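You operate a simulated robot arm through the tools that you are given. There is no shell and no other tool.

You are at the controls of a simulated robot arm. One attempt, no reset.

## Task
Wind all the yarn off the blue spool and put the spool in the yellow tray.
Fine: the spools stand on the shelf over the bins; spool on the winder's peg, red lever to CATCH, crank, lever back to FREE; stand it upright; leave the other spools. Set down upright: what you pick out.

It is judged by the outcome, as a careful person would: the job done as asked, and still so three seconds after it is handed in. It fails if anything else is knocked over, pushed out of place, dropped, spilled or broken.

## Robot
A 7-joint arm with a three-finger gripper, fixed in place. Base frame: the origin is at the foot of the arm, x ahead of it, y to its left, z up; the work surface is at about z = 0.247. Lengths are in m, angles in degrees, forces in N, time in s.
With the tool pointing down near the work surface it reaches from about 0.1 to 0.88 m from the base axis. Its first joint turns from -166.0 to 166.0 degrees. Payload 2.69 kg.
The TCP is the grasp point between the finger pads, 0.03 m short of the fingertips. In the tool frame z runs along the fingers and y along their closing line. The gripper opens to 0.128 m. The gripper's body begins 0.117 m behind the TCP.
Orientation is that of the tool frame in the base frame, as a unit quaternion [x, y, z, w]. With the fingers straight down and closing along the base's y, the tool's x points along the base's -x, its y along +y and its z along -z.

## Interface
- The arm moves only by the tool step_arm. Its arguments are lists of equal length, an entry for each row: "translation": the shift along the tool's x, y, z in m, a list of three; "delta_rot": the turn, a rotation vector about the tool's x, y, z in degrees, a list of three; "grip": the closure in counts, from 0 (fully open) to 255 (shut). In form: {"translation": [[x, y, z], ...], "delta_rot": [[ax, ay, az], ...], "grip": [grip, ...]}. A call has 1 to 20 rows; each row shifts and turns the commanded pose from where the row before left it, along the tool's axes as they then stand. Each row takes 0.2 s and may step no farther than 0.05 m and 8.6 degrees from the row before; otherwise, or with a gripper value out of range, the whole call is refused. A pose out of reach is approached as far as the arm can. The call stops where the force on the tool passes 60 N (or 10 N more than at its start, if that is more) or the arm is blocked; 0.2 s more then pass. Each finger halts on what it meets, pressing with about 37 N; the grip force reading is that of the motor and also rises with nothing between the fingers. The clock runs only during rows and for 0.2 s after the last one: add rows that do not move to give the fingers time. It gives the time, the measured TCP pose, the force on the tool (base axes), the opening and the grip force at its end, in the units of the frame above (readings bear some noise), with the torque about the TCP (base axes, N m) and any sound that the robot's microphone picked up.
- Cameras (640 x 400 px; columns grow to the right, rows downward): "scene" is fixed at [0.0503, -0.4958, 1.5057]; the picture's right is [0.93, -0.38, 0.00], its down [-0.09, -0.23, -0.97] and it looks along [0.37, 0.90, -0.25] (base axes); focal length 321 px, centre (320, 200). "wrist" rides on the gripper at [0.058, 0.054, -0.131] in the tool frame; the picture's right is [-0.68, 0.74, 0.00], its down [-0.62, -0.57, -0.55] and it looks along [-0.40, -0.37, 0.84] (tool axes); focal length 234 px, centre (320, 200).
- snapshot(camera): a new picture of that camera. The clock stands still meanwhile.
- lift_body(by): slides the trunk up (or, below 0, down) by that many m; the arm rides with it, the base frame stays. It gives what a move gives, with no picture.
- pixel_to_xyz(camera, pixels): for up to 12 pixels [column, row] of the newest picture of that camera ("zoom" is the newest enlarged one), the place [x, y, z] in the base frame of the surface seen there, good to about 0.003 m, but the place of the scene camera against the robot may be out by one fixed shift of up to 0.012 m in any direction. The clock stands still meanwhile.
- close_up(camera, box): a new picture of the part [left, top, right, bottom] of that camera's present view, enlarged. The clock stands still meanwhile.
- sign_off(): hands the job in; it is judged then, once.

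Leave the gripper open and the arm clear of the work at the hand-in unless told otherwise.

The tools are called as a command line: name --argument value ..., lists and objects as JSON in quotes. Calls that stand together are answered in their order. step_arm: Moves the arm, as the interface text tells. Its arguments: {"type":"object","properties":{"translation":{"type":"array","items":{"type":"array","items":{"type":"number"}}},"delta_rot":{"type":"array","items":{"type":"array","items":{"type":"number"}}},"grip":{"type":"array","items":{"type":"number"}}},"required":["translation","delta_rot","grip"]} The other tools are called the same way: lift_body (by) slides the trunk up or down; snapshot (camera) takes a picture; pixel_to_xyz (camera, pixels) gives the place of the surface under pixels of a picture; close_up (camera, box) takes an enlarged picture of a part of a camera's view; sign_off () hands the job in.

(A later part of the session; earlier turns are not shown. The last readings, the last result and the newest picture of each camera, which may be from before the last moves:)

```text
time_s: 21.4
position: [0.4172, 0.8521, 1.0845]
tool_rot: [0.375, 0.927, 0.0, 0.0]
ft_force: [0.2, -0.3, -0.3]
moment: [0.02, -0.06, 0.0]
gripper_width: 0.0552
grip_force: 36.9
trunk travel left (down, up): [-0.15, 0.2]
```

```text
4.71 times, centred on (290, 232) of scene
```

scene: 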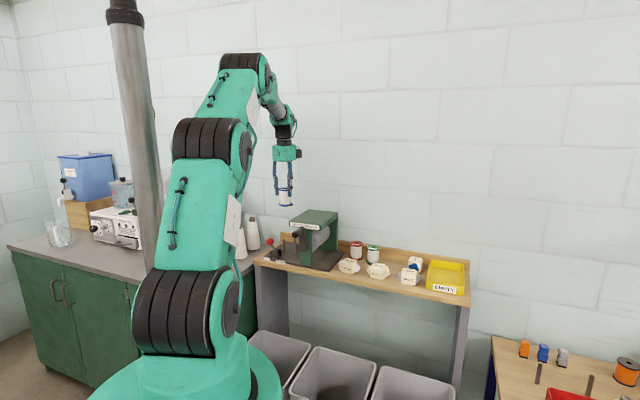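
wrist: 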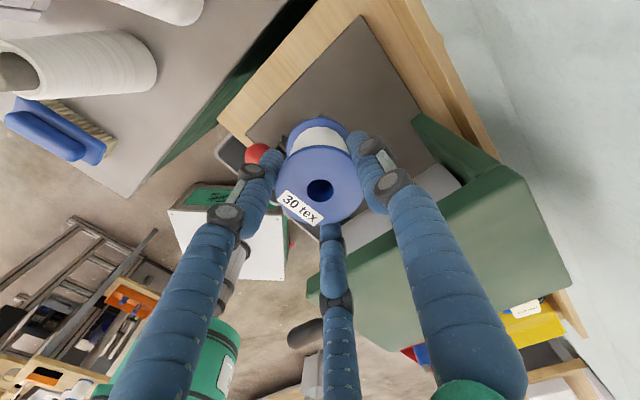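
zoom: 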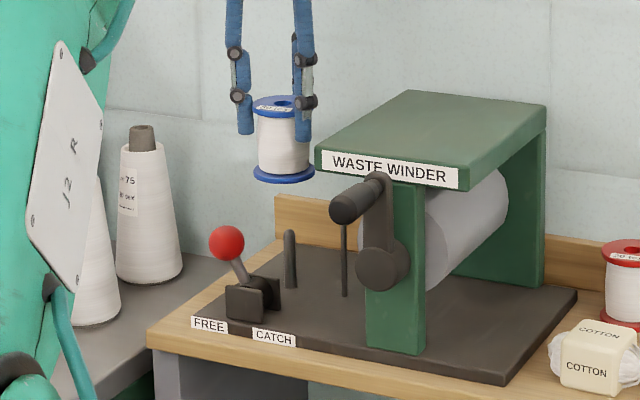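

I want a finer check of lateral alignment, so I enlarge the spool and the peg further in the scene view.

close_up --camera "scene" --box '[270, 205, 306, 255]'

```text
8.00 times, centred on (288, 230) of scene
```

zoom: 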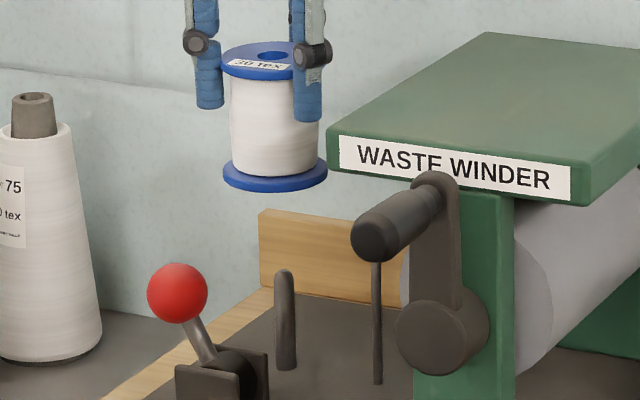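

In this picture the spool's axis looks about 3 mm left of the peg's line once perspective is allowed for. I'll read both with the same camera so its fixed offset cancels.

pixel_to_xyz --camera "zoom" --pixels '[[274, 180], [274, 186], [226, 175], [323, 175], [274, 120], [274, 150], [284, 285], [285, 310], [285, 340], [286, 362], [274, 46], [274, 74]]'

```text
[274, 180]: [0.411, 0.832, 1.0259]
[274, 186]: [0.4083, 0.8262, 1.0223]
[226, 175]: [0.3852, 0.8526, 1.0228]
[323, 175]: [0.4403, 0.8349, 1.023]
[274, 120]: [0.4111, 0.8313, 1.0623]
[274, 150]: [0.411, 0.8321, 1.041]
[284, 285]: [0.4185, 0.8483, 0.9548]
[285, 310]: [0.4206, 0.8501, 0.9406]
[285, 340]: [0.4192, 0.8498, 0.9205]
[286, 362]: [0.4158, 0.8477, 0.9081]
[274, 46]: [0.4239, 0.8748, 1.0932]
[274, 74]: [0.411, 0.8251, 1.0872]
```

Both readings say the spool must go about 3 mm toward the picture's right (mostly +x). I correct by (+0.0032, 0) and lower 4 cm so the spool's bottom is ~2 cm above the peg tip, then check again.

step_arm --translation '[[-0.0024, 0.0021, 0.01], [0, 0, 0.015], [0, 0, 0.015], [0, 0, 0], [0, 0, 0]]' --delta_rot '[[0, 0, 0], [0, 0, 0], [0, 0, 0], [0, 0, 0], [0, 0, 0]]' --grip '[158, 158, 158, 158, 158]'

close_up --camera "scene" --box '[264, 220, 304, 260]'

```text
time_s: 22.6
position: [0.4197, 0.8515, 1.0438]
tool_rot: [0.374, 0.927, -0.001, 0.0]
ft_force: [0.3, -0.1, -0.3]
moment: [-0.03, 0.04, 0.01]
gripper_width: 0.0555
grip_force: 36.9
trunk travel left (down, up): [-0.15, 0.2]
```

```text
10.00 times, centred on (284, 240) of scene
```

zoom: 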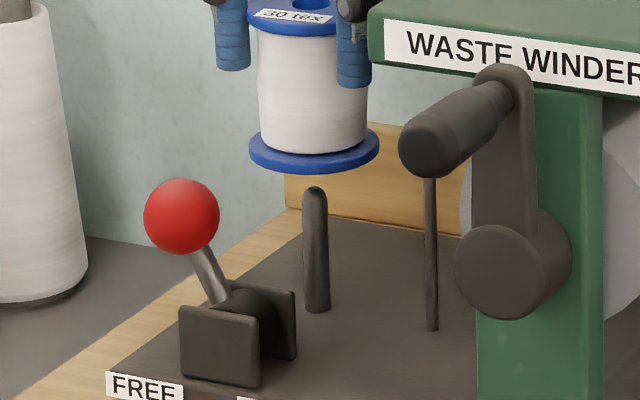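

Laterally now within 1 mm (flange centre column ≈314.5, peg tip ≈314). I check depth alignment with several readings on spool and peg.

pixel_to_xyz --camera "zoom" --pixels '[[315, 165], [315, 170], [305, 168], [325, 168], [315, 100], [315, 120], [310, 60], [315, 215], [315, 235], [316, 255], [316, 275], [316, 290]]'

snapshot --camera "wrist"

```text
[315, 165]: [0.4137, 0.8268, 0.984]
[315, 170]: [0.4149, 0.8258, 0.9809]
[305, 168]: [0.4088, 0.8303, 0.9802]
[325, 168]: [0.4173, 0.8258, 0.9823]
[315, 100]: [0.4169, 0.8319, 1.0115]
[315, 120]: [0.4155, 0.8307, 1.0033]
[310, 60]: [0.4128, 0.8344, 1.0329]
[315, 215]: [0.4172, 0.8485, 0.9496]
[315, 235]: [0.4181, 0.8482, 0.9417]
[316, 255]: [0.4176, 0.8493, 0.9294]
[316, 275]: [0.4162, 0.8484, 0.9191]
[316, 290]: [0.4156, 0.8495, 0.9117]
```

```text
taken
```

wrist: 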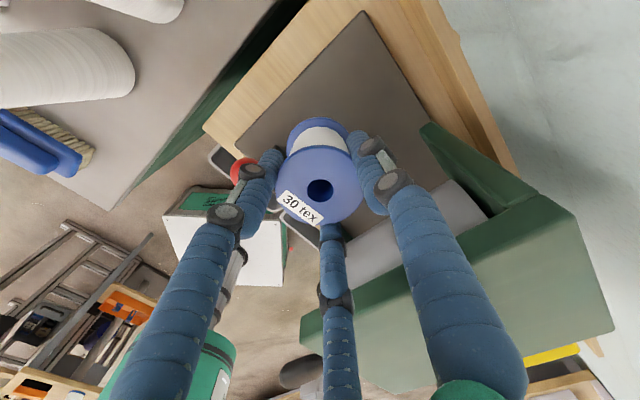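

Depth agrees to within 1 mm. I lower slowly, in 5 mm steps, about 3 cm to start the peg in the hole, watching force.

step_arm --translation '[[0.0006, -0.0002, 0.005], [0, 0, 0.005], [0, 0, 0.005], [0, 0, 0.005], [0, 0, 0.004], [0, 0, 0.004], [0, 0, 0]]' --delta_rot '[[0, 0, 0], [0, 0, 0], [0, 0, 0], [0, 0, 0], [0, 0, 0], [0, 0, 0], [0, 0, 0]]' --grip '[158, 158, 158, 158, 158, 158, 158]'

close_up --camera "scene" --box '[264, 220, 304, 260]'

close_up --camera "wrist" --box '[264, 110, 376, 240]'

```text
time_s: 24.2
position: [0.4209, 0.8513, 1.016]
tool_rot: [0.375, 0.927, 0.001, 0.0]
ft_force: [0.1, -0.4, -0.1]
moment: [0.0, -0.01, 0.02]
gripper_width: 0.0554
grip_force: 36.9
trunk travel left (down, up): [-0.15, 0.2]
```

```text
10.00 times, centred on (284, 240) of scene
```

zoom: 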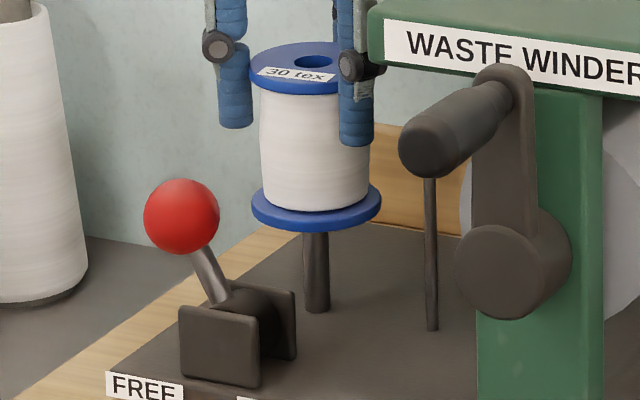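

```text
3.08 times, centred on (320, 175) of wrist
```

zoom: 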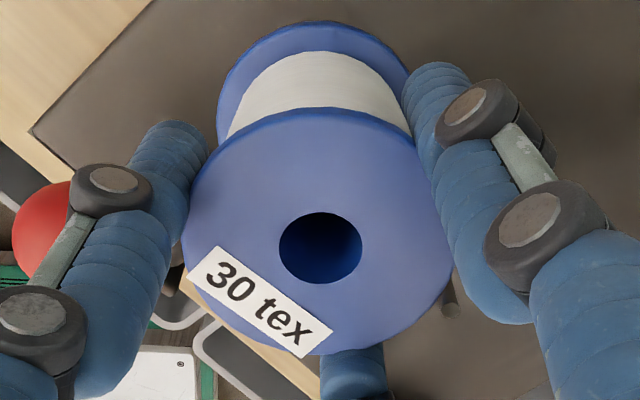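

No contact force and the spool hasn't shifted in the hand, so the peg has entered the hole. I continue down 4.2 cm in small steps.

step_arm --translation '[[0, 0, 0.006], [0, 0, 0.006], [0, 0, 0.006], [0, 0, 0.006], [0, 0, 0.006], [0, 0, 0.006], [0, 0, 0.006], [0, 0, 0]]' --delta_rot '[[0, 0, 0], [0, 0, 0], [0, 0, 0], [0, 0, 0], [0, 0, 0], [0, 0, 0], [0, 0, 0], [0, 0, 0]]' --grip '[158, 158, 158, 158, 158, 158, 158, 158]'

close_up --camera "scene" --box '[264, 225, 304, 265]'

close_up --camera "wrist" --box '[264, 110, 376, 240]'

```text
time_s: 26.0
position: [0.4197, 0.852, 0.9748]
tool_rot: [0.375, 0.927, -0.001, 0.0]
ft_force: [-0.5, 0.3, -0.7]
moment: [0.0, -0.01, -0.03]
gripper_width: 0.0552
grip_force: 37.3
trunk travel left (down, up): [-0.15, 0.2]
```

```text
10.00 times, centred on (284, 245) of scene
```

zoom: 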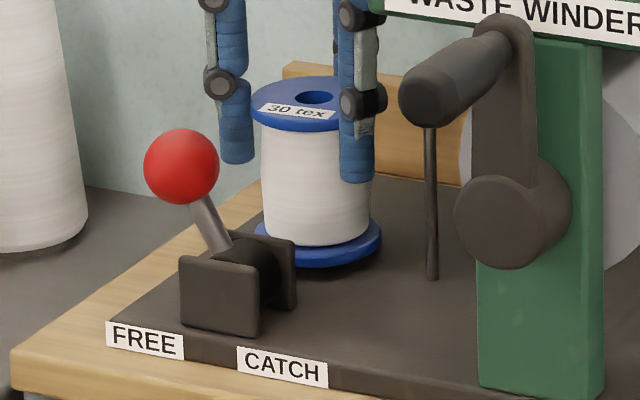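

```text
3.08 times, centred on (320, 175) of wrist
```

zoom: 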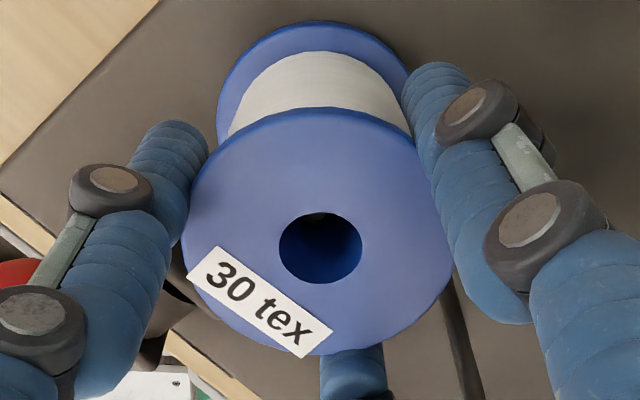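

The peg tip is now visible inside the hole. About 7 mm remain; I lower in 1.5 mm steps until contact shows.

step_arm --translation '[[0, 0, 0.0015], [0, 0, 0.0015], [0, 0, 0.0015], [0, 0, 0.0015], [0, 0, 0]]' --delta_rot '[[0, 0, 0], [0, 0, 0], [0, 0, 0], [0, 0, 0], [0, 0, 0]]' --grip '[158, 158, 158, 158, 158]'

close_up --camera "wrist" --box '[264, 110, 376, 240]'

close_up --camera "scene" --box '[264, 225, 304, 265]'

```text
time_s: 27.2
position: [0.4193, 0.8509, 0.9687]
tool_rot: [0.375, 0.927, 0.0, 0.001]
ft_force: [-0.7, -0.1, -0.3]
moment: [-0.01, -0.02, 0.01]
gripper_width: 0.0555
grip_force: 36.6
trunk travel left (down, up): [-0.15, 0.2]
```

```text
3.08 times, centred on (320, 175) of wrist
```

zoom: 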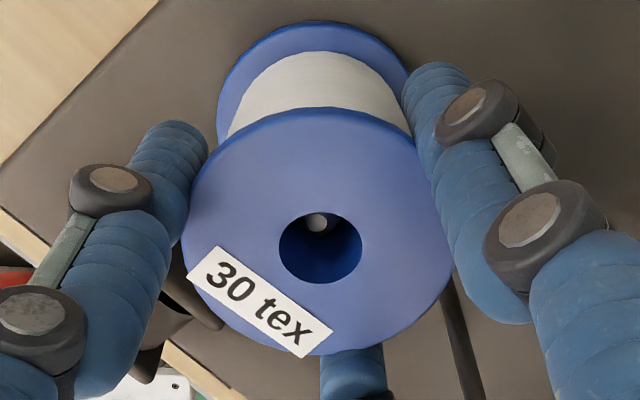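

```text
10.00 times, centred on (284, 245) of scene
```

zoom: 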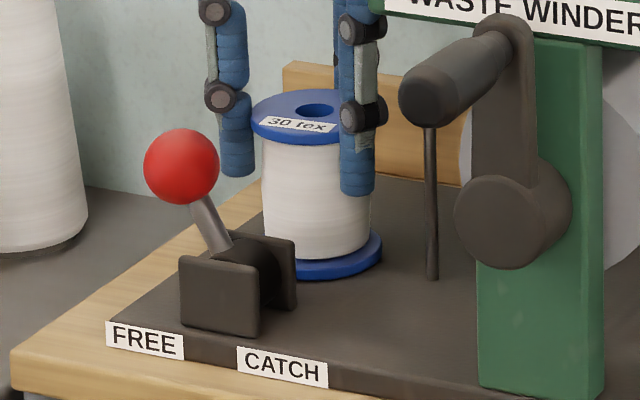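

Still free; the peg shows inside the hole. Continuing in 1 mm steps.

step_arm --translation '[[0, 0, 0.001], [0, 0, 0.001], [0, 0, 0.001], [0, 0, 0]]' --delta_rot '[[0, 0, 0], [0, 0, 0], [0, 0, 0], [0, 0, 0]]' --grip '[158, 158, 158, 158]'

close_up --camera "wrist" --box '[264, 110, 376, 240]'

close_up --camera "scene" --box '[274, 240, 304, 260]'

```text
time_s: 28.2
position: [0.4207, 0.8504, 0.967]
tool_rot: [0.375, 0.927, 0.002, 0.0]
ft_force: [-3.3, -1.9, 14.3]
moment: [-0.38, -0.02, -0.13]
gripper_width: 0.0551
grip_force: 37.0
trunk travel left (down, up): [-0.15, 0.2]
```

```text
3.08 times, centred on (320, 175) of wrist
```

zoom: 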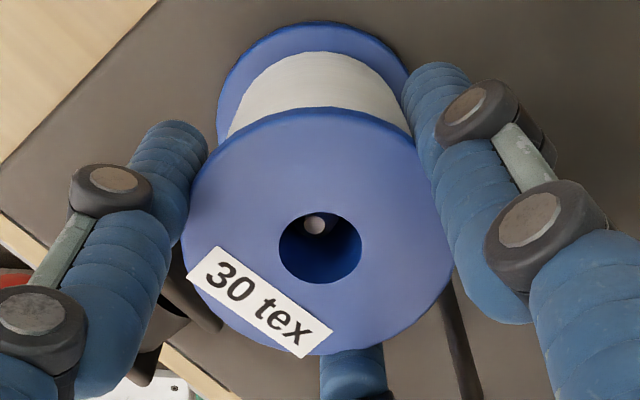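

```text
16.00 times, centred on (289, 250) of scene
```

zoom: 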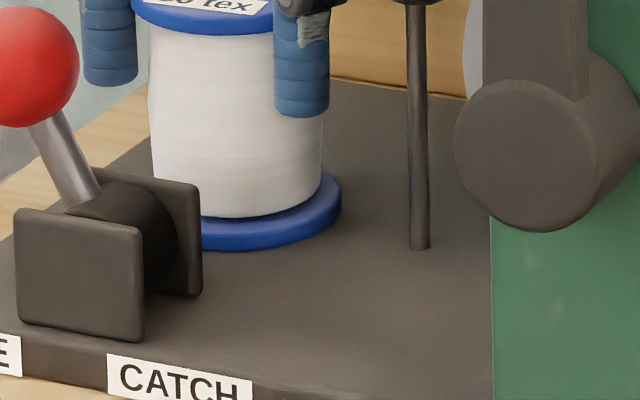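

Contact: 14 N upward at z 0.967, right where the plate was expected, so the spool is seated. I ease up 1 mm and open gently to 0.074.

step_arm --translation '[[0, 0, -0.001], [0, 0, 0], [0, 0, 0], [0, 0, 0], [0, 0, 0], [0, 0, 0], [0, 0, 0]]' --delta_rot '[[0, 0, 0], [0, 0, 0], [0, 0, 0], [0, 0, 0], [0, 0, 0], [0, 0, 0], [0, 0, 0]]' --grip '[158, 144, 134, 124, 116, 108, 108]'

close_up --camera "scene" --box '[264, 225, 304, 265]'

snapshot --camera "wrist"

```text
time_s: 29.8
position: [0.4207, 0.8516, 0.9663]
tool_rot: [0.374, 0.927, 0.001, 0.0]
ft_force: [-0.8, -0.2, 0.2]
moment: [0.0, 0.0, -0.01]
gripper_width: 0.0737
grip_force: 0.0
trunk travel left (down, up): [-0.15, 0.2]
```

```text
10.00 times, centred on (284, 245) of scene
```

zoom: 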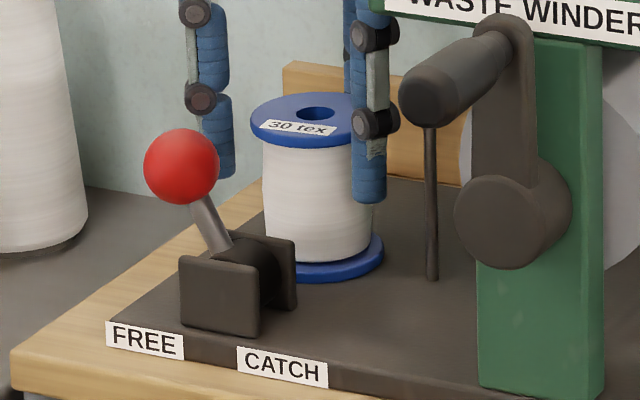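

```text
taken
```

wrist: 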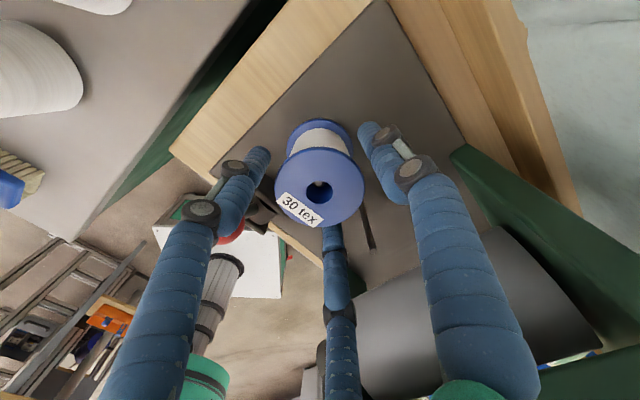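

Released; the spool stands on the peg (hole around peg). I raise straight up 0.13 m, then survey the lever and its surroundings.

step_arm --translation '[[0, 0, -0.015], [0, 0, -0.025], [0, 0, -0.03], [0, 0, -0.03], [0, 0, -0.03], [0, 0, -0.03], [0, 0, 0]]' --delta_rot '[[0, 0, 0], [0, 0, 0], [0, 0, 0], [0, 0, 0], [0, 0, 0], [0, 0, 0], [0, 0, 0]]' --grip '[108, 108, 108, 108, 108, 108, 108]'

close_up --camera "scene" --box '[234, 205, 314, 275]'

snapshot --camera "wrist"

```text
time_s: 31.4
position: [0.4208, 0.85, 1.126]
tool_rot: [0.374, 0.927, 0.0, 0.0]
ft_force: [0.6, -0.1, -0.4]
moment: [0.03, -0.01, 0.02]
gripper_width: 0.0737
grip_force: 0.1
trunk travel left (down, up): [-0.15, 0.2]
```

```text
5.71 times, centred on (274, 240) of scene
```

zoom: 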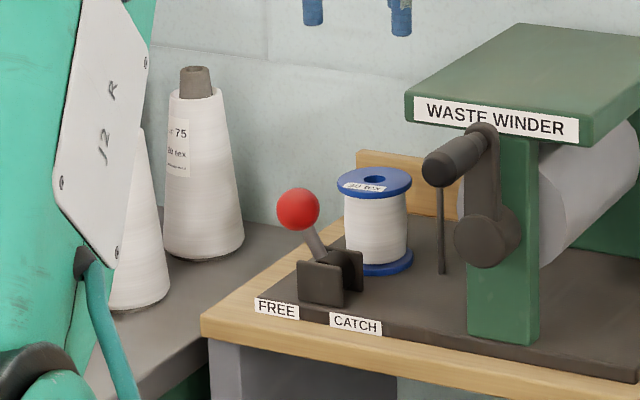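

```text
taken
```

wrist: 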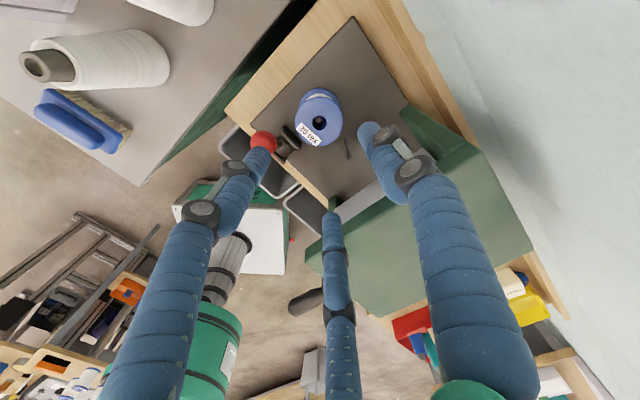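

Reading ball, lever stick, drum, cheek plates and the nearest cone in the scene enlargement.

pixel_to_xyz --camera "zoom" --pixels '[[298, 208], [313, 240], [330, 262], [320, 282], [352, 262], [345, 250], [298, 263], [343, 290], [195, 75], [220, 170], [240, 240], [277, 308]]'

close_up --camera "wrist" --box '[230, 80, 360, 180]'

```text
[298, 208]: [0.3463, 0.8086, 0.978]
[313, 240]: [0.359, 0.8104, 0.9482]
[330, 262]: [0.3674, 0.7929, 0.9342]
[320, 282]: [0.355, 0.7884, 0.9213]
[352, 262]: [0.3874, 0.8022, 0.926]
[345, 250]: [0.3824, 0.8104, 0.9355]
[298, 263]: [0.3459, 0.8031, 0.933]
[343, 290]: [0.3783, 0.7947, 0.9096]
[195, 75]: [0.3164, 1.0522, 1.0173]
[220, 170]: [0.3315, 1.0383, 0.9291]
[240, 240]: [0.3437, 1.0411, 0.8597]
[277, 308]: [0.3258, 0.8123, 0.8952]
```

```text
4.00 times, centred on (295, 130) of wrist
```

zoom: 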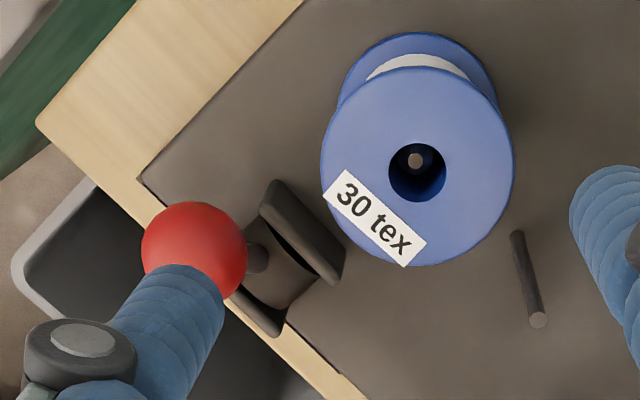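

Cones are over 0.2 m away, fine. Reading the ball and lever base from the wrist side too.

pixel_to_xyz --camera "zoom" --pixels '[[195, 232], [150, 240], [240, 245], [195, 206], [225, 290], [259, 258], [275, 275], [272, 190], [340, 275], [255, 315], [236, 295], [420, 100]]'

```text
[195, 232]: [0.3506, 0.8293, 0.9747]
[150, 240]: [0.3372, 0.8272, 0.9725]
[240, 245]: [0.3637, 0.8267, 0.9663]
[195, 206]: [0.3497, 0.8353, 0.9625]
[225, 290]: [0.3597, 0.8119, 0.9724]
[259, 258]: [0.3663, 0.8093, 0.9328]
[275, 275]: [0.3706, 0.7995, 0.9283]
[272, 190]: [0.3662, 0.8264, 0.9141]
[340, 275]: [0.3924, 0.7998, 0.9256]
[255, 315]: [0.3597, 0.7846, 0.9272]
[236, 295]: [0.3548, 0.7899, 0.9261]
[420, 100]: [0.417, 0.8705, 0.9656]
```

Ball centre ≈(0.351,0.821,0.965), r≈0.015; it swings along the shelf from FREE (left) to CATCH (right), about 0.058 m of travel. I'll shut the fingers into a fist, move to the ball's left side at height, (0.3205,0.850), then come down beside it.

step_arm --translation '[[0, 0, 0], [0, 0, 0], [0.0241, -0.0231, 0], [0.0241, -0.0231, 0], [0.0242, -0.0232, 0], [0, 0, 0]]' --delta_rot '[[0, 0, 0], [0, 0, 0], [0, 0, 0], [0, 0, 0], [0, 0, 0], [0, 0, 0]]' --grip '[200, 255, 255, 255, 255, 255]'

snapshot --camera "wrist"

close_up --camera "scene" --box '[234, 185, 314, 275]'

```text
time_s: 32.8
position: [0.3191, 0.8502, 1.1249]
tool_rot: [0.374, 0.927, 0.001, 0.0]
ft_force: [-0.4, 0.7, 0.7]
moment: [-0.04, -0.08, 0.01]
gripper_width: 0.0021
grip_force: 31.2
trunk travel left (down, up): [-0.15, 0.2]
```

```text
taken
```

wrist: 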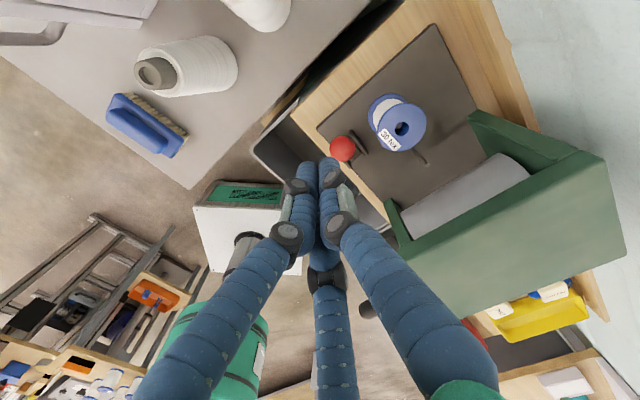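

```text
4.44 times, centred on (274, 230) of scene
```

zoom: 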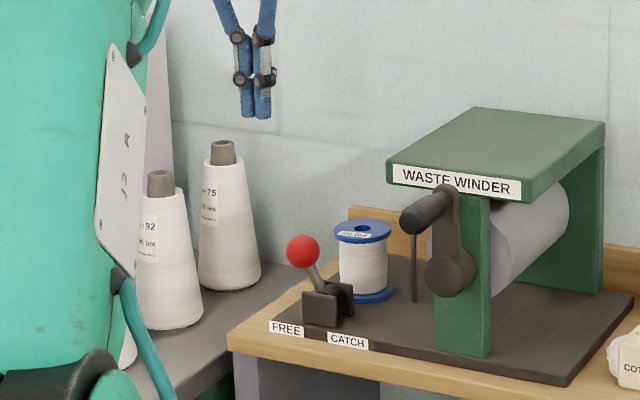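

Fist formed. I go down 0.148 m to bring the fingertips to about 0.947, just left of the ball.

step_arm --translation '[[0, 0, 0.04], [0, 0, 0.04], [0, 0, 0.04], [0, 0, 0.028], [0, 0, 0]]' --delta_rot '[[0, 0, 0], [0, 0, 0], [0, 0, 0], [0, 0, 0], [0, 0, 0]]' --grip '[255, 255, 255, 255, 255]'

close_up --camera "scene" --box '[244, 205, 314, 275]'

snapshot --camera "wrist"

```text
time_s: 34.0
position: [0.3213, 0.8502, 0.9761]
tool_rot: [0.375, 0.927, 0.0, -0.001]
ft_force: [0.1, 0.6, -0.4]
moment: [-0.05, 0.02, 0.02]
gripper_width: 0.0021
grip_force: 31.7
trunk travel left (down, up): [-0.15, 0.2]
```

```text
5.71 times, centred on (279, 240) of scene
```

zoom: 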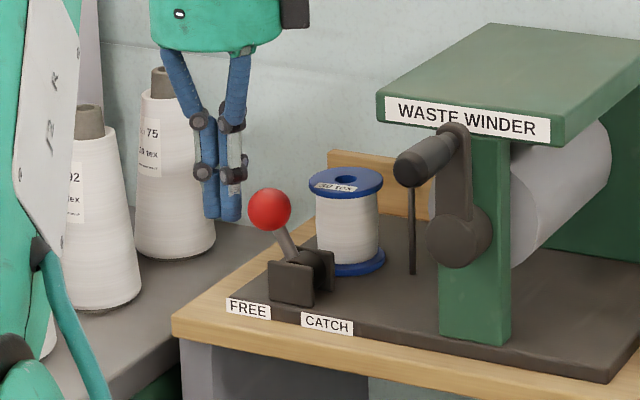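

```text
taken
```

wrist: 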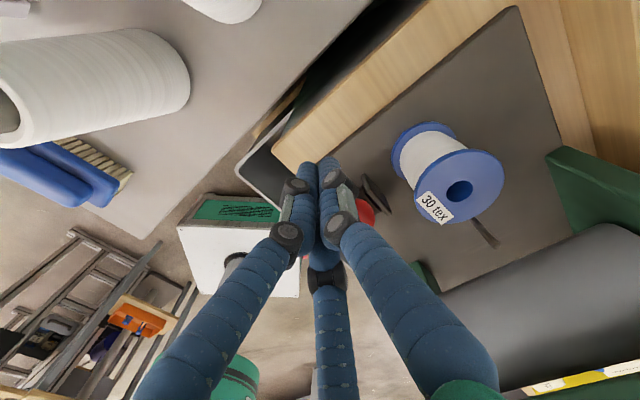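

The fist is left of the ball on its line of travel. I now push along the shelf (+u, tool −x) 4 cm in 8 mm steps and watch force and sound.

step_arm --translation '[[-0.008, 0, 0], [-0.008, 0, 0], [-0.008, 0, 0], [-0.008, 0, 0], [-0.008, 0, 0], [0, 0, 0]]' --delta_rot '[[0, 0, 0], [0, 0, 0], [0, 0, 0], [0, 0, 0], [0, 0, 0], [0, 0, 0]]' --grip '[255, 255, 255, 255, 255, 255]'

close_up --camera "scene" --box '[254, 215, 304, 265]'

snapshot --camera "wrist"

```text
time_s: 35.4
position: [0.3489, 0.8244, 0.9776]
tool_rot: [0.375, 0.927, 0.001, 0.0]
ft_force: [0.4, 0.1, 0.1]
moment: [-0.02, -0.02, 0.0]
gripper_width: 0.002
grip_force: 32.2
trunk travel left (down, up): [-0.15, 0.2]
```

```text
8.00 times, centred on (279, 240) of scene
```

zoom: 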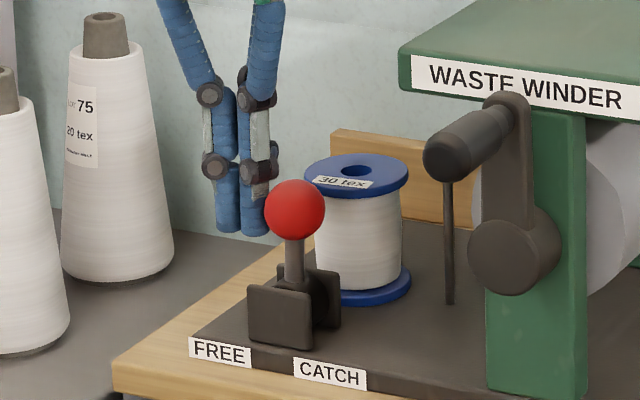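

```text
taken
```

wrist: 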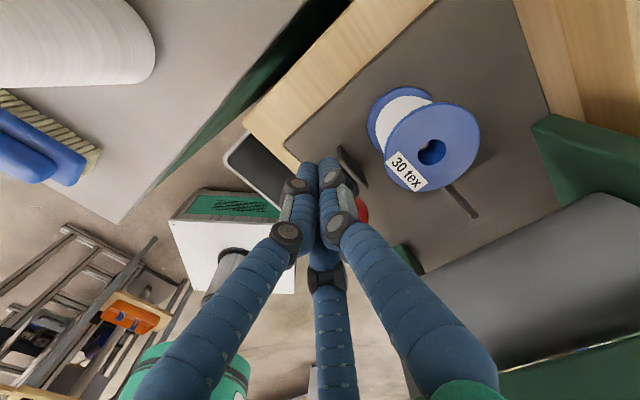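

The lever is now upright and following with little force. I push on 2.4 cm.

step_arm --translation '[[-0.006, 0, 0], [-0.006, 0, 0], [-0.006, 0, 0], [-0.006, 0, 0], [0, 0, 0]]' --delta_rot '[[0, 0, 0], [0, 0, 0], [0, 0, 0], [0, 0, 0], [0, 0, 0]]' --grip '[255, 255, 255, 255, 255]'

close_up --camera "scene" --box '[254, 215, 304, 265]'

```text
time_s: 36.6
position: [0.3665, 0.8058, 0.977]
tool_rot: [0.375, 0.927, 0.001, 0.0]
ft_force: [0.6, 0.0, 0.2]
moment: [-0.01, -0.02, -0.02]
gripper_width: 0.0022
grip_force: 31.7
trunk travel left (down, up): [-0.15, 0.2]
```

```text
8.00 times, centred on (279, 240) of scene
```

zoom: 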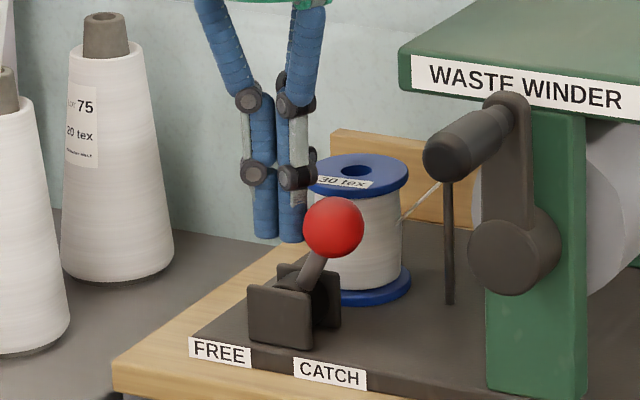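

The lever now leans toward CATCH and a thread has appeared running from the spool to the winder at (420,205). I push a few mm more to be sure it is home, watching force.

step_arm --translation '[[-0.003, 0, 0], [-0.003, 0, 0], [0, 0, 0]]' --delta_rot '[[0, 0, 0], [0, 0, 0], [0, 0, 0]]' --grip '[255, 255, 255]'

close_up --camera "scene" --box '[254, 215, 304, 265]'

```text
time_s: 37.4
position: [0.3665, 0.8067, 0.9785]
tool_rot: [0.373, 0.928, 0.002, 0.001]
ft_force: [-34.3, 34.9, -5.1]
moment: [0.79, 0.52, -0.2]
gripper_width: 0.0019
grip_force: 32.1
trunk travel left (down, up): [-0.15, 0.2]
```

```text
8.00 times, centred on (279, 240) of scene
```

zoom: 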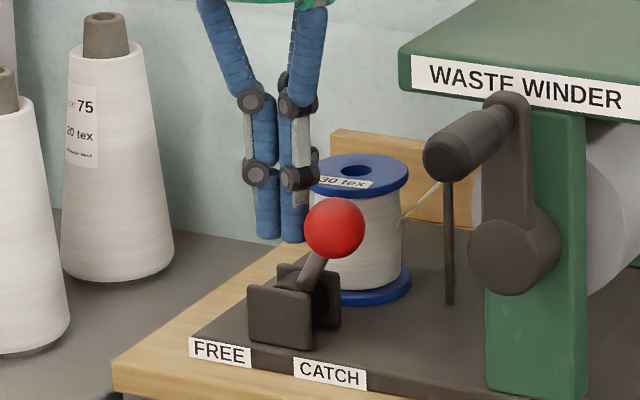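

Force rose to ~49 N against a stop: the lever is home in CATCH. I back the fist off to the left and raise it.

step_arm --translation '[[0.01, 0, 0], [0.015, 0, 0], [0.015, 0, 0], [0, 0, -0.03], [0, 0, -0.04], [0, 0, -0.04], [0, 0, -0.04], [0, 0, 0]]' --delta_rot '[[0, 0, 0], [0, 0, 0], [0, 0, 0], [0, 0, 0], [0, 0, 0], [0, 0, 0], [0, 0, 0], [0, 0, 0]]' --grip '[255, 255, 255, 255, 255, 255, 255, 255]'

close_up --camera "scene" --box '[254, 205, 344, 275]'

```text
time_s: 39.2
position: [0.3403, 0.8311, 1.1292]
tool_rot: [0.375, 0.927, 0.0, 0.0]
ft_force: [0.4, -0.8, 1.0]
moment: [0.04, -0.05, 0.01]
gripper_width: 0.0022
grip_force: 31.6
trunk travel left (down, up): [-0.15, 0.2]
```

```text
5.71 times, centred on (299, 240) of scene
```

zoom: 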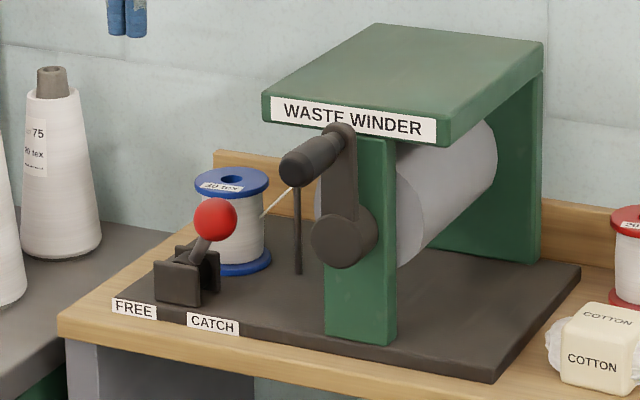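

The lever stays in CATCH and the thread is laid over the guide. Now a close look at the crank for exact geometry.

close_up --camera "scene" --box '[286, 220, 326, 255]'

pixel_to_xyz --camera "zoom" --pixels '[[60, 130], [75, 100], [120, 95], [160, 70], [45, 145], [200, 100], [205, 200], [190, 270], [215, 320], [255, 290], [210, 25], [230, 240]]'

```text
11.43 times, centred on (306, 238) of scene
```

zoom: 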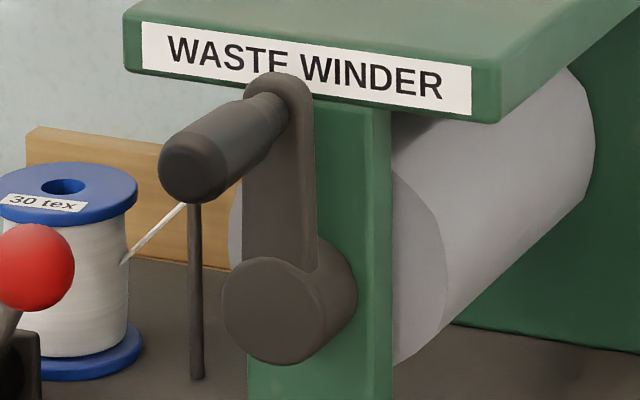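

```text
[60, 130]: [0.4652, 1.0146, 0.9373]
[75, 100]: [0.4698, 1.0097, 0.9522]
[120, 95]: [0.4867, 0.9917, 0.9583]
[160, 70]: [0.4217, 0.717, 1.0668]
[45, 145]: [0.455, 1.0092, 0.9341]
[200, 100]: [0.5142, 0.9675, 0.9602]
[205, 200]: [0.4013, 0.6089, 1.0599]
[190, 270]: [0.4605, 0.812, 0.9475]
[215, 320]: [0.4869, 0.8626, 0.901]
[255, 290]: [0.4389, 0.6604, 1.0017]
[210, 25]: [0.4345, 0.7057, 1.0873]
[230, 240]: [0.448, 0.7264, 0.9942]
```

Now with that picture in view: handle end face (180,175), handle side (215,135), handle at the arm (272,105), arm face (280,180), hub face centre (272,315) with its edges, the roof's front (200,60).

pixel_to_xyz --camera "zoom" --pixels '[[182, 172], [170, 165], [195, 185], [215, 150], [240, 135], [262, 118], [290, 90], [280, 170], [280, 220], [272, 312], [235, 312], [200, 65]]'

```text
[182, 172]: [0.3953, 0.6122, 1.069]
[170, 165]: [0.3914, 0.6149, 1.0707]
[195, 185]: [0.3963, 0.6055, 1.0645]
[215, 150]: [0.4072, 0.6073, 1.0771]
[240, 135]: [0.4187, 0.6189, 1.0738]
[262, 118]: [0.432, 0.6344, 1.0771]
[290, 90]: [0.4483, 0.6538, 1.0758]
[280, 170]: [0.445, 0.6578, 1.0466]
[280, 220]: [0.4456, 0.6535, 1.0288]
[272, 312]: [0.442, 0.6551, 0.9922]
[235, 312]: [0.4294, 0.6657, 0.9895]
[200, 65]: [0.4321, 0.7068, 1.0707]
```

Handle axis: end at about (0.398,0.613,1.061), running ~6.5 cm toward the wall to the arm; hub centre near (0.4445,0.656,0.984), crank radius ≈0.077. The plan is to grip the handle end-on with the tool horizontal. First I move in front of the winder at safe height and half-open the fingers.

step_arm --translation '[[-0.0279, -0.0307, 0], [-0.0279, -0.0307, 0], [-0.0279, -0.0307, 0], [-0.0279, -0.0307, 0], [-0.0279, -0.0307, 0], [-0.0279, -0.0307, 0], [-0.0279, -0.0304, 0], [0, 0, 0]]' --delta_rot '[[0, 0, 0], [0, 0, 0], [0, 0, 0], [0, 0, 0], [0, 0, 0], [0, 0, 0], [0, 0, 0], [0, 0, 0]]' --grip '[255, 255, 255, 255, 255, 255, 255, 255]'

snapshot --camera "scene"

snapshot --camera "wrist"

```text
time_s: 41.0
position: [0.3341, 0.54, 1.1286]
tool_rot: [0.375, 0.927, 0.0, 0.0]
ft_force: [-0.9, -1.3, 0.6]
moment: [0.07, 0.01, -0.01]
gripper_width: 0.0021
grip_force: 31.4
trunk travel left (down, up): [-0.15, 0.2]
```

```text
taken
```

scene: 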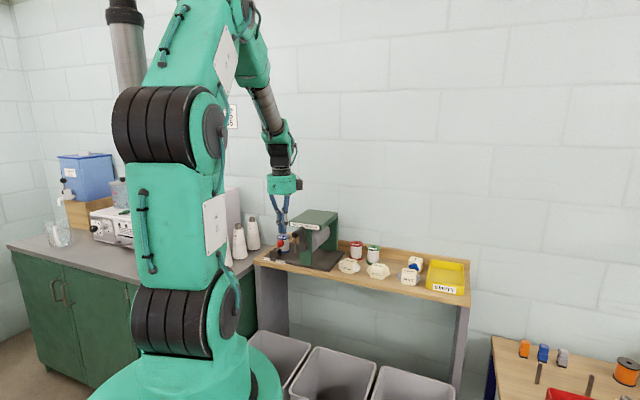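

```text
taken
```

wrist: 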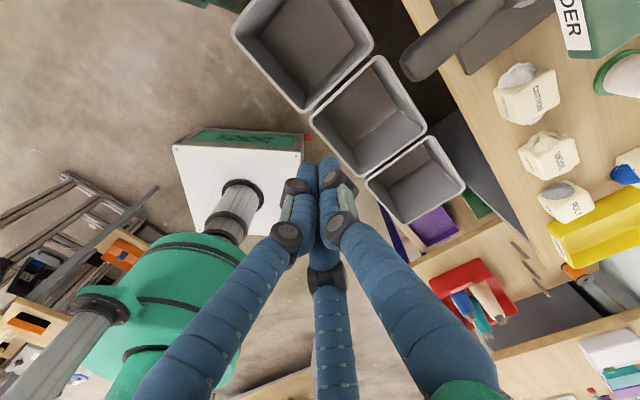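

Free space here. I tilt the tool about its own x axis by −41° first (toward pointing at the winder) and check how the arm takes it.

step_arm --translation '[[0, 0, 0], [0, 0, 0], [0, 0, 0], [0, 0, 0], [0, 0, 0], [0, 0, 0]]' --delta_rot '[[-8.2, 0, 0], [-8.2, 0, 0], [-8.2, 0, 0], [-8.2, 0, 0], [-8.2, 0, 0], [0, 0, 0]]' --grip '[230, 200, 170, 140, 135, 135]'

snapshot --camera "scene"

snapshot --camera "wrist"

```text
time_s: 42.4
position: [0.3352, 0.5432, 1.1267]
tool_rot: [0.352, 0.869, 0.323, 0.131]
ft_force: [1.0, 2.6, -1.9]
moment: [-0.12, 0.01, -0.08]
gripper_width: 0.0602
grip_force: 0.1
trunk travel left (down, up): [-0.15, 0.2]
```

```text
taken
```

scene: 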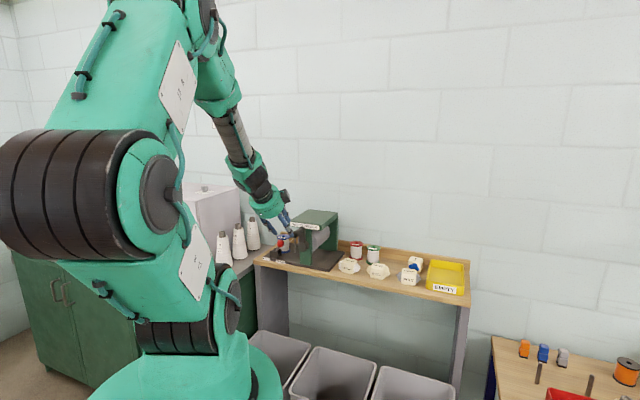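

```text
taken
```

wrist: 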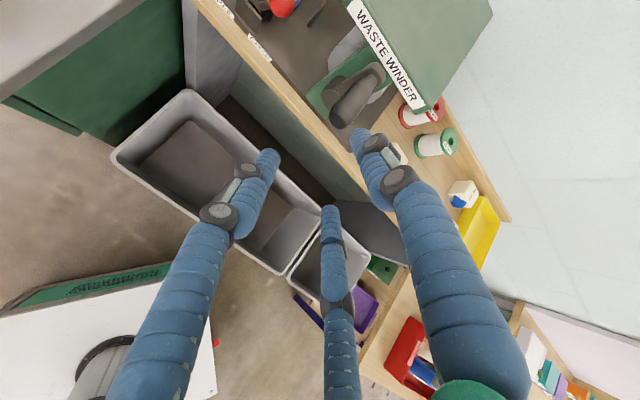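

The arm follows well. Continuing the tilt to horizontal (−49° more).

step_arm --translation '[[0, 0, 0], [0, 0, 0], [0, 0, 0], [0, 0, 0], [0, 0, 0], [0, 0, 0], [0, 0, 0]]' --delta_rot '[[-8.2, 0, 0], [-8.2, 0, 0], [-8.2, 0, 0], [-8.2, 0, 0], [-8.2, 0, 0], [-8.0, 0, 0], [0, 0, 0]]' --grip '[135, 135, 135, 135, 135, 135, 135]'

snapshot --camera "scene"

snapshot --camera "wrist"

```text
time_s: 44.0
position: [0.3355, 0.5365, 1.1429]
tool_rot: [0.331, 0.828, 0.421, 0.168]
ft_force: [0.5, 0.0, 0.6]
moment: [0.01, -0.01, -0.02]
gripper_width: 0.0603
grip_force: 0.0
out of reach, approached as far as the arm can: row 2, 3, 4, 5, 6
trunk travel left (down, up): [-0.15, 0.2]
```

```text
taken
```

scene: 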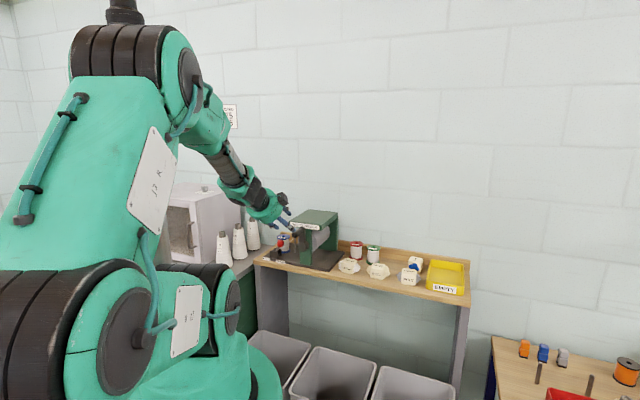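

```text
taken
```

wrist: 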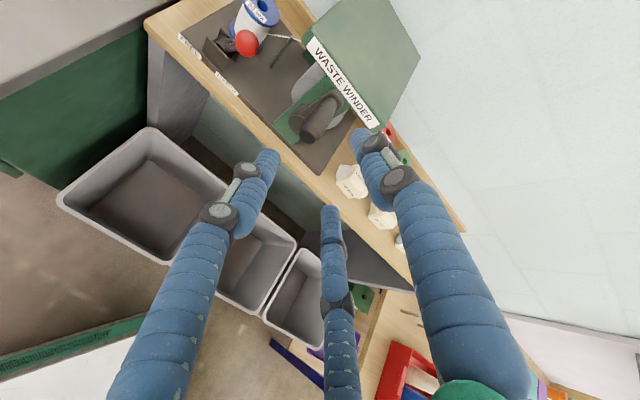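

The last part was out of reach: the tool points about 54° from vertical. A full horizontal isn't needed; a ~45° tilt with the fingers closing sideways across the handle will do. I rotate back +24.6° in x and see what pose is commanded.

step_arm --translation '[[0, 0, 0], [0, 0, 0], [0, 0, 0], [0, 0, 0]]' --delta_rot '[[8.2, 0, 0], [8.2, 0, 0], [8.2, 0, 0], [0, 0, 0]]' --grip '[135, 135, 135, 135]'

```text
time_s: 45.0
position: [0.3368, 0.5367, 1.146]
tool_rot: [0.361, 0.898, 0.234, 0.093]
ft_force: [-0.7, -0.1, 0.9]
moment: [0.0, 0.04, 0.02]
gripper_width: 0.0603
grip_force: 0.0
trunk travel left (down, up): [-0.15, 0.2]
```

The commanded pose follows what was reached (tilt now 29°). I set the tilt to 45° and then turn +90° about the tool's own axis so the fingers close along the shelf direction (across the handle), in two parts to check reach.

step_arm --translation '[[0, 0, 0], [0, 0, 0], [0, 0, 0], [0, 0, 0], [0, 0, 0], [0, 0, 0], [0, 0, 0], [0, 0, 0], [0, 0, 0]]' --delta_rot '[[-8, 0, 0], [-8, 0, 0], [0, 0, 8.2], [0, 0, 8.2], [0, 0, 8.2], [0, 0, 8.2], [0, 0, 8.2], [0, 0, 8.2], [0, 0, 0]]' --grip '[135, 135, 135, 135, 135, 135, 135, 135, 135]'

snapshot --camera "scene"

```text
time_s: 47.0
position: [0.3662, 0.5193, 1.163]
tool_rot: [0.667, 0.641, 0.378, -0.026]
ft_force: [-0.6, -0.5, -0.1]
moment: [0.0, 0.0, 0.01]
gripper_width: 0.0602
grip_force: 0.0
out of reach, approached as far as the arm can: row 7, 8
trunk travel left (down, up): [-0.15, 0.2]
```

```text
taken
```

scene: 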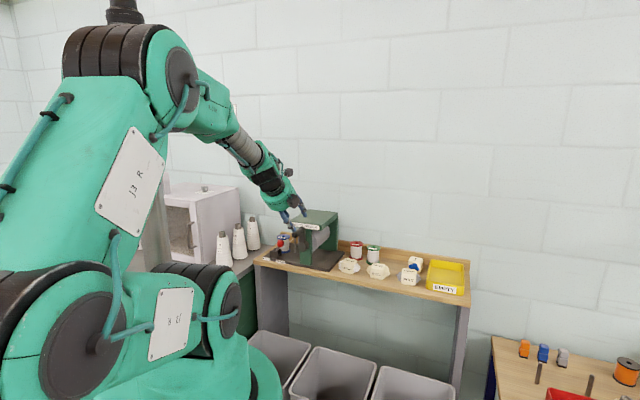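

Turning that way ran into a joint limit. I'll turn the other way instead (fingers closing along the shelf with the opposite sense): first −73.8° about the tool axis and check.

step_arm --translation '[[0, 0, 0], [0, 0, 0], [0, 0, 0], [0, 0, 0], [0, 0, 0], [0, 0, 0], [0, 0, 0], [0, 0, 0], [0, 0, 0], [0, 0, 0]]' --delta_rot '[[0, 0, -8.2], [0, 0, -8.2], [0, 0, -8.2], [0, 0, -8.2], [0, 0, -8.2], [0, 0, -8.2], [0, 0, -8.2], [0, 0, -8.2], [0, 0, -8.2], [0, 0, 0]]' --grip '[135, 135, 135, 135, 135, 135, 135, 135, 135, 135]'

snapshot --camera "scene"

```text
time_s: 49.2
position: [0.3661, 0.5197, 1.1623]
tool_rot: [0.152, 0.911, 0.318, 0.216]
ft_force: [0.3, 0.6, 0.2]
moment: [-0.02, -0.01, 0.03]
gripper_width: 0.0604
grip_force: 0.0
trunk travel left (down, up): [-0.15, 0.2]
```

```text
taken
```

scene: 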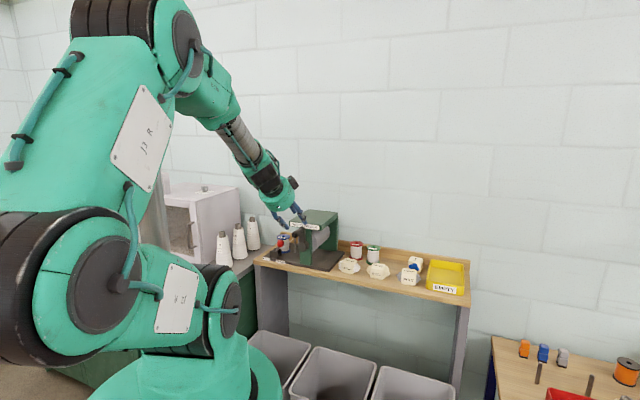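

That worked fully. Continuing −65° to bring the closing direction along the shelf.

step_arm --translation '[[0, 0, 0], [0, 0, 0], [0, 0, 0], [0, 0, 0], [0, 0, 0], [0, 0, 0], [0, 0, 0], [0, 0, 0], [0, 0, 0]]' --delta_rot '[[0, 0, -8.15], [0, 0, -8.15], [0, 0, -8.15], [0, 0, -8.15], [0, 0, -8.15], [0, 0, -8.15], [0, 0, -8.15], [0, 0, -8.15], [0, 0, 0]]' --grip '[135, 135, 135, 135, 135, 135, 135, 135, 135]'

snapshot --camera "wrist"

snapshot --camera "scene"

```text
time_s: 51.2
position: [0.3665, 0.5198, 1.1628]
tool_rot: [-0.362, 0.849, 0.152, 0.354]
ft_force: [0.3, -0.2, 0.6]
moment: [-0.04, -0.03, 0.0]
gripper_width: 0.0603
grip_force: 0.0
trunk travel left (down, up): [-0.15, 0.2]
```

```text
taken
```

wrist: 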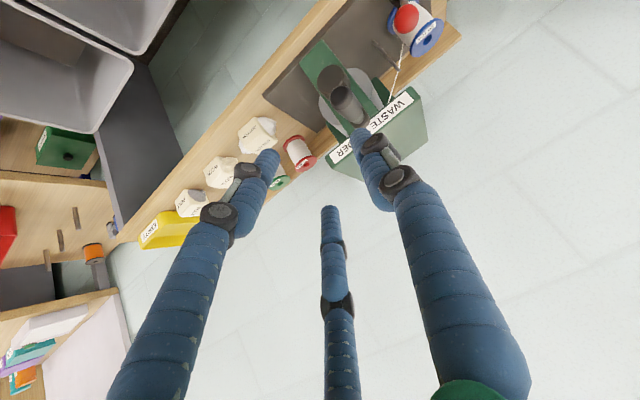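

```text
taken
```

scene: 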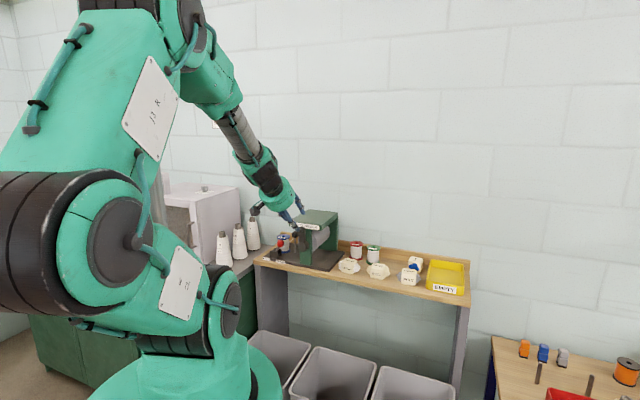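

Orientation is now exactly as wanted: tool 45° forward-down, fingers closing along the shelf. The wrist camera (upside down) sees the handle at (348,100). I enlarge to measure it.

close_up --camera "wrist" --box '[290, 40, 420, 150]'

```text
3.64 times, centred on (355, 95) of wrist
```

zoom: 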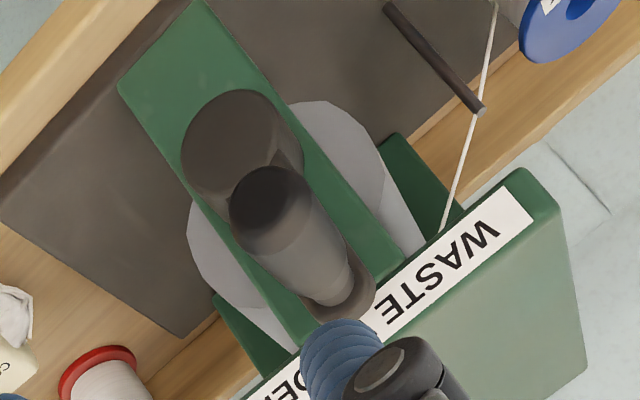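

Measuring handle tip face (255,190)/(262,210), handle body (300,240), (325,275), arm end (362,290), hub face (215,125), (200,150), (240,110).

pixel_to_xyz --camera "zoom" --pixels '[[258, 195], [245, 200], [280, 195], [262, 212], [300, 240], [325, 275], [362, 295], [215, 125], [195, 150], [250, 105], [235, 140], [270, 130]]'

```text
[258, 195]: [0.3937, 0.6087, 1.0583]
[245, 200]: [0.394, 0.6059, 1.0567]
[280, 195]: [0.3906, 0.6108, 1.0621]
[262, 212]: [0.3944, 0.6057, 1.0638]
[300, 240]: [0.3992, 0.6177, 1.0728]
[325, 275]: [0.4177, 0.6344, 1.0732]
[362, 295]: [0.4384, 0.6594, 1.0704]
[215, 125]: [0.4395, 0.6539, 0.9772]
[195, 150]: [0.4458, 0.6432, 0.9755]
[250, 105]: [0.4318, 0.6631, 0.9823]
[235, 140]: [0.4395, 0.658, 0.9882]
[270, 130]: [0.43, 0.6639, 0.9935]
```

Handle axis is at about u −0.1375, z 1.060 from this camera; the grasp point on it is (0.408,0.624,1.060), hub z≈0.983. I open fully, shift sideways to line up with the handle and stop 10 cm short, then look.

step_arm --translation '[[0, 0.0141, 0.0156], [0, 0.0141, 0.0156], [0, 0.014, 0.0155], [0, 0, 0]]' --delta_rot '[[0, 0, 0], [0, 0, 0], [0, 0, 0], [0, 0, 0]]' --grip '[60, 0, 0, 0]'

snapshot --camera "wrist"

close_up --camera "scene" --box '[244, 180, 344, 280]'

```text
time_s: 52.2
position: [0.3586, 0.5722, 1.1302]
tool_rot: [-0.361, 0.85, 0.15, 0.353]
ft_force: [0.1, 0.4, 0.7]
moment: [-0.01, -0.01, 0.0]
gripper_width: 0.1283
grip_force: 0.0
trunk travel left (down, up): [-0.15, 0.2]
```

```text
taken
```

wrist: 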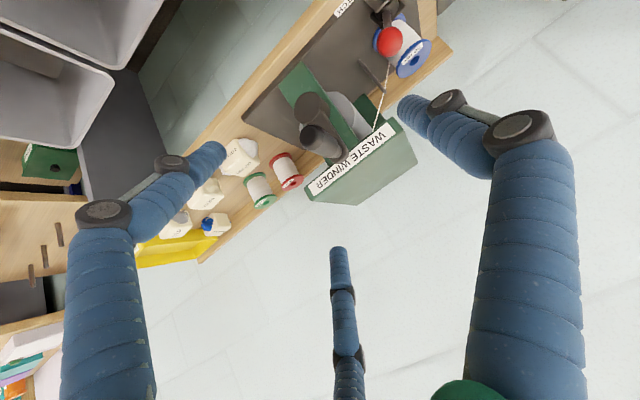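

```text
4.00 times, centred on (294, 230) of scene
```

zoom: 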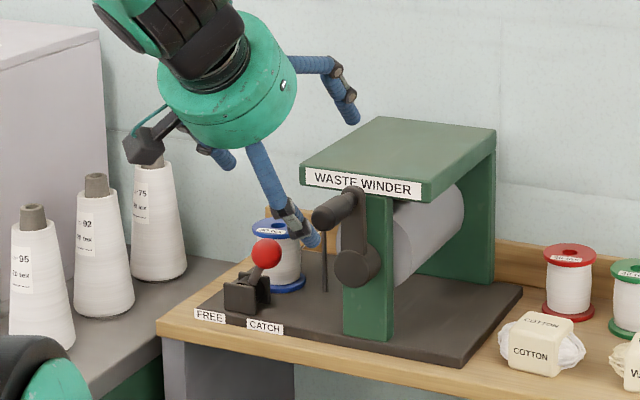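

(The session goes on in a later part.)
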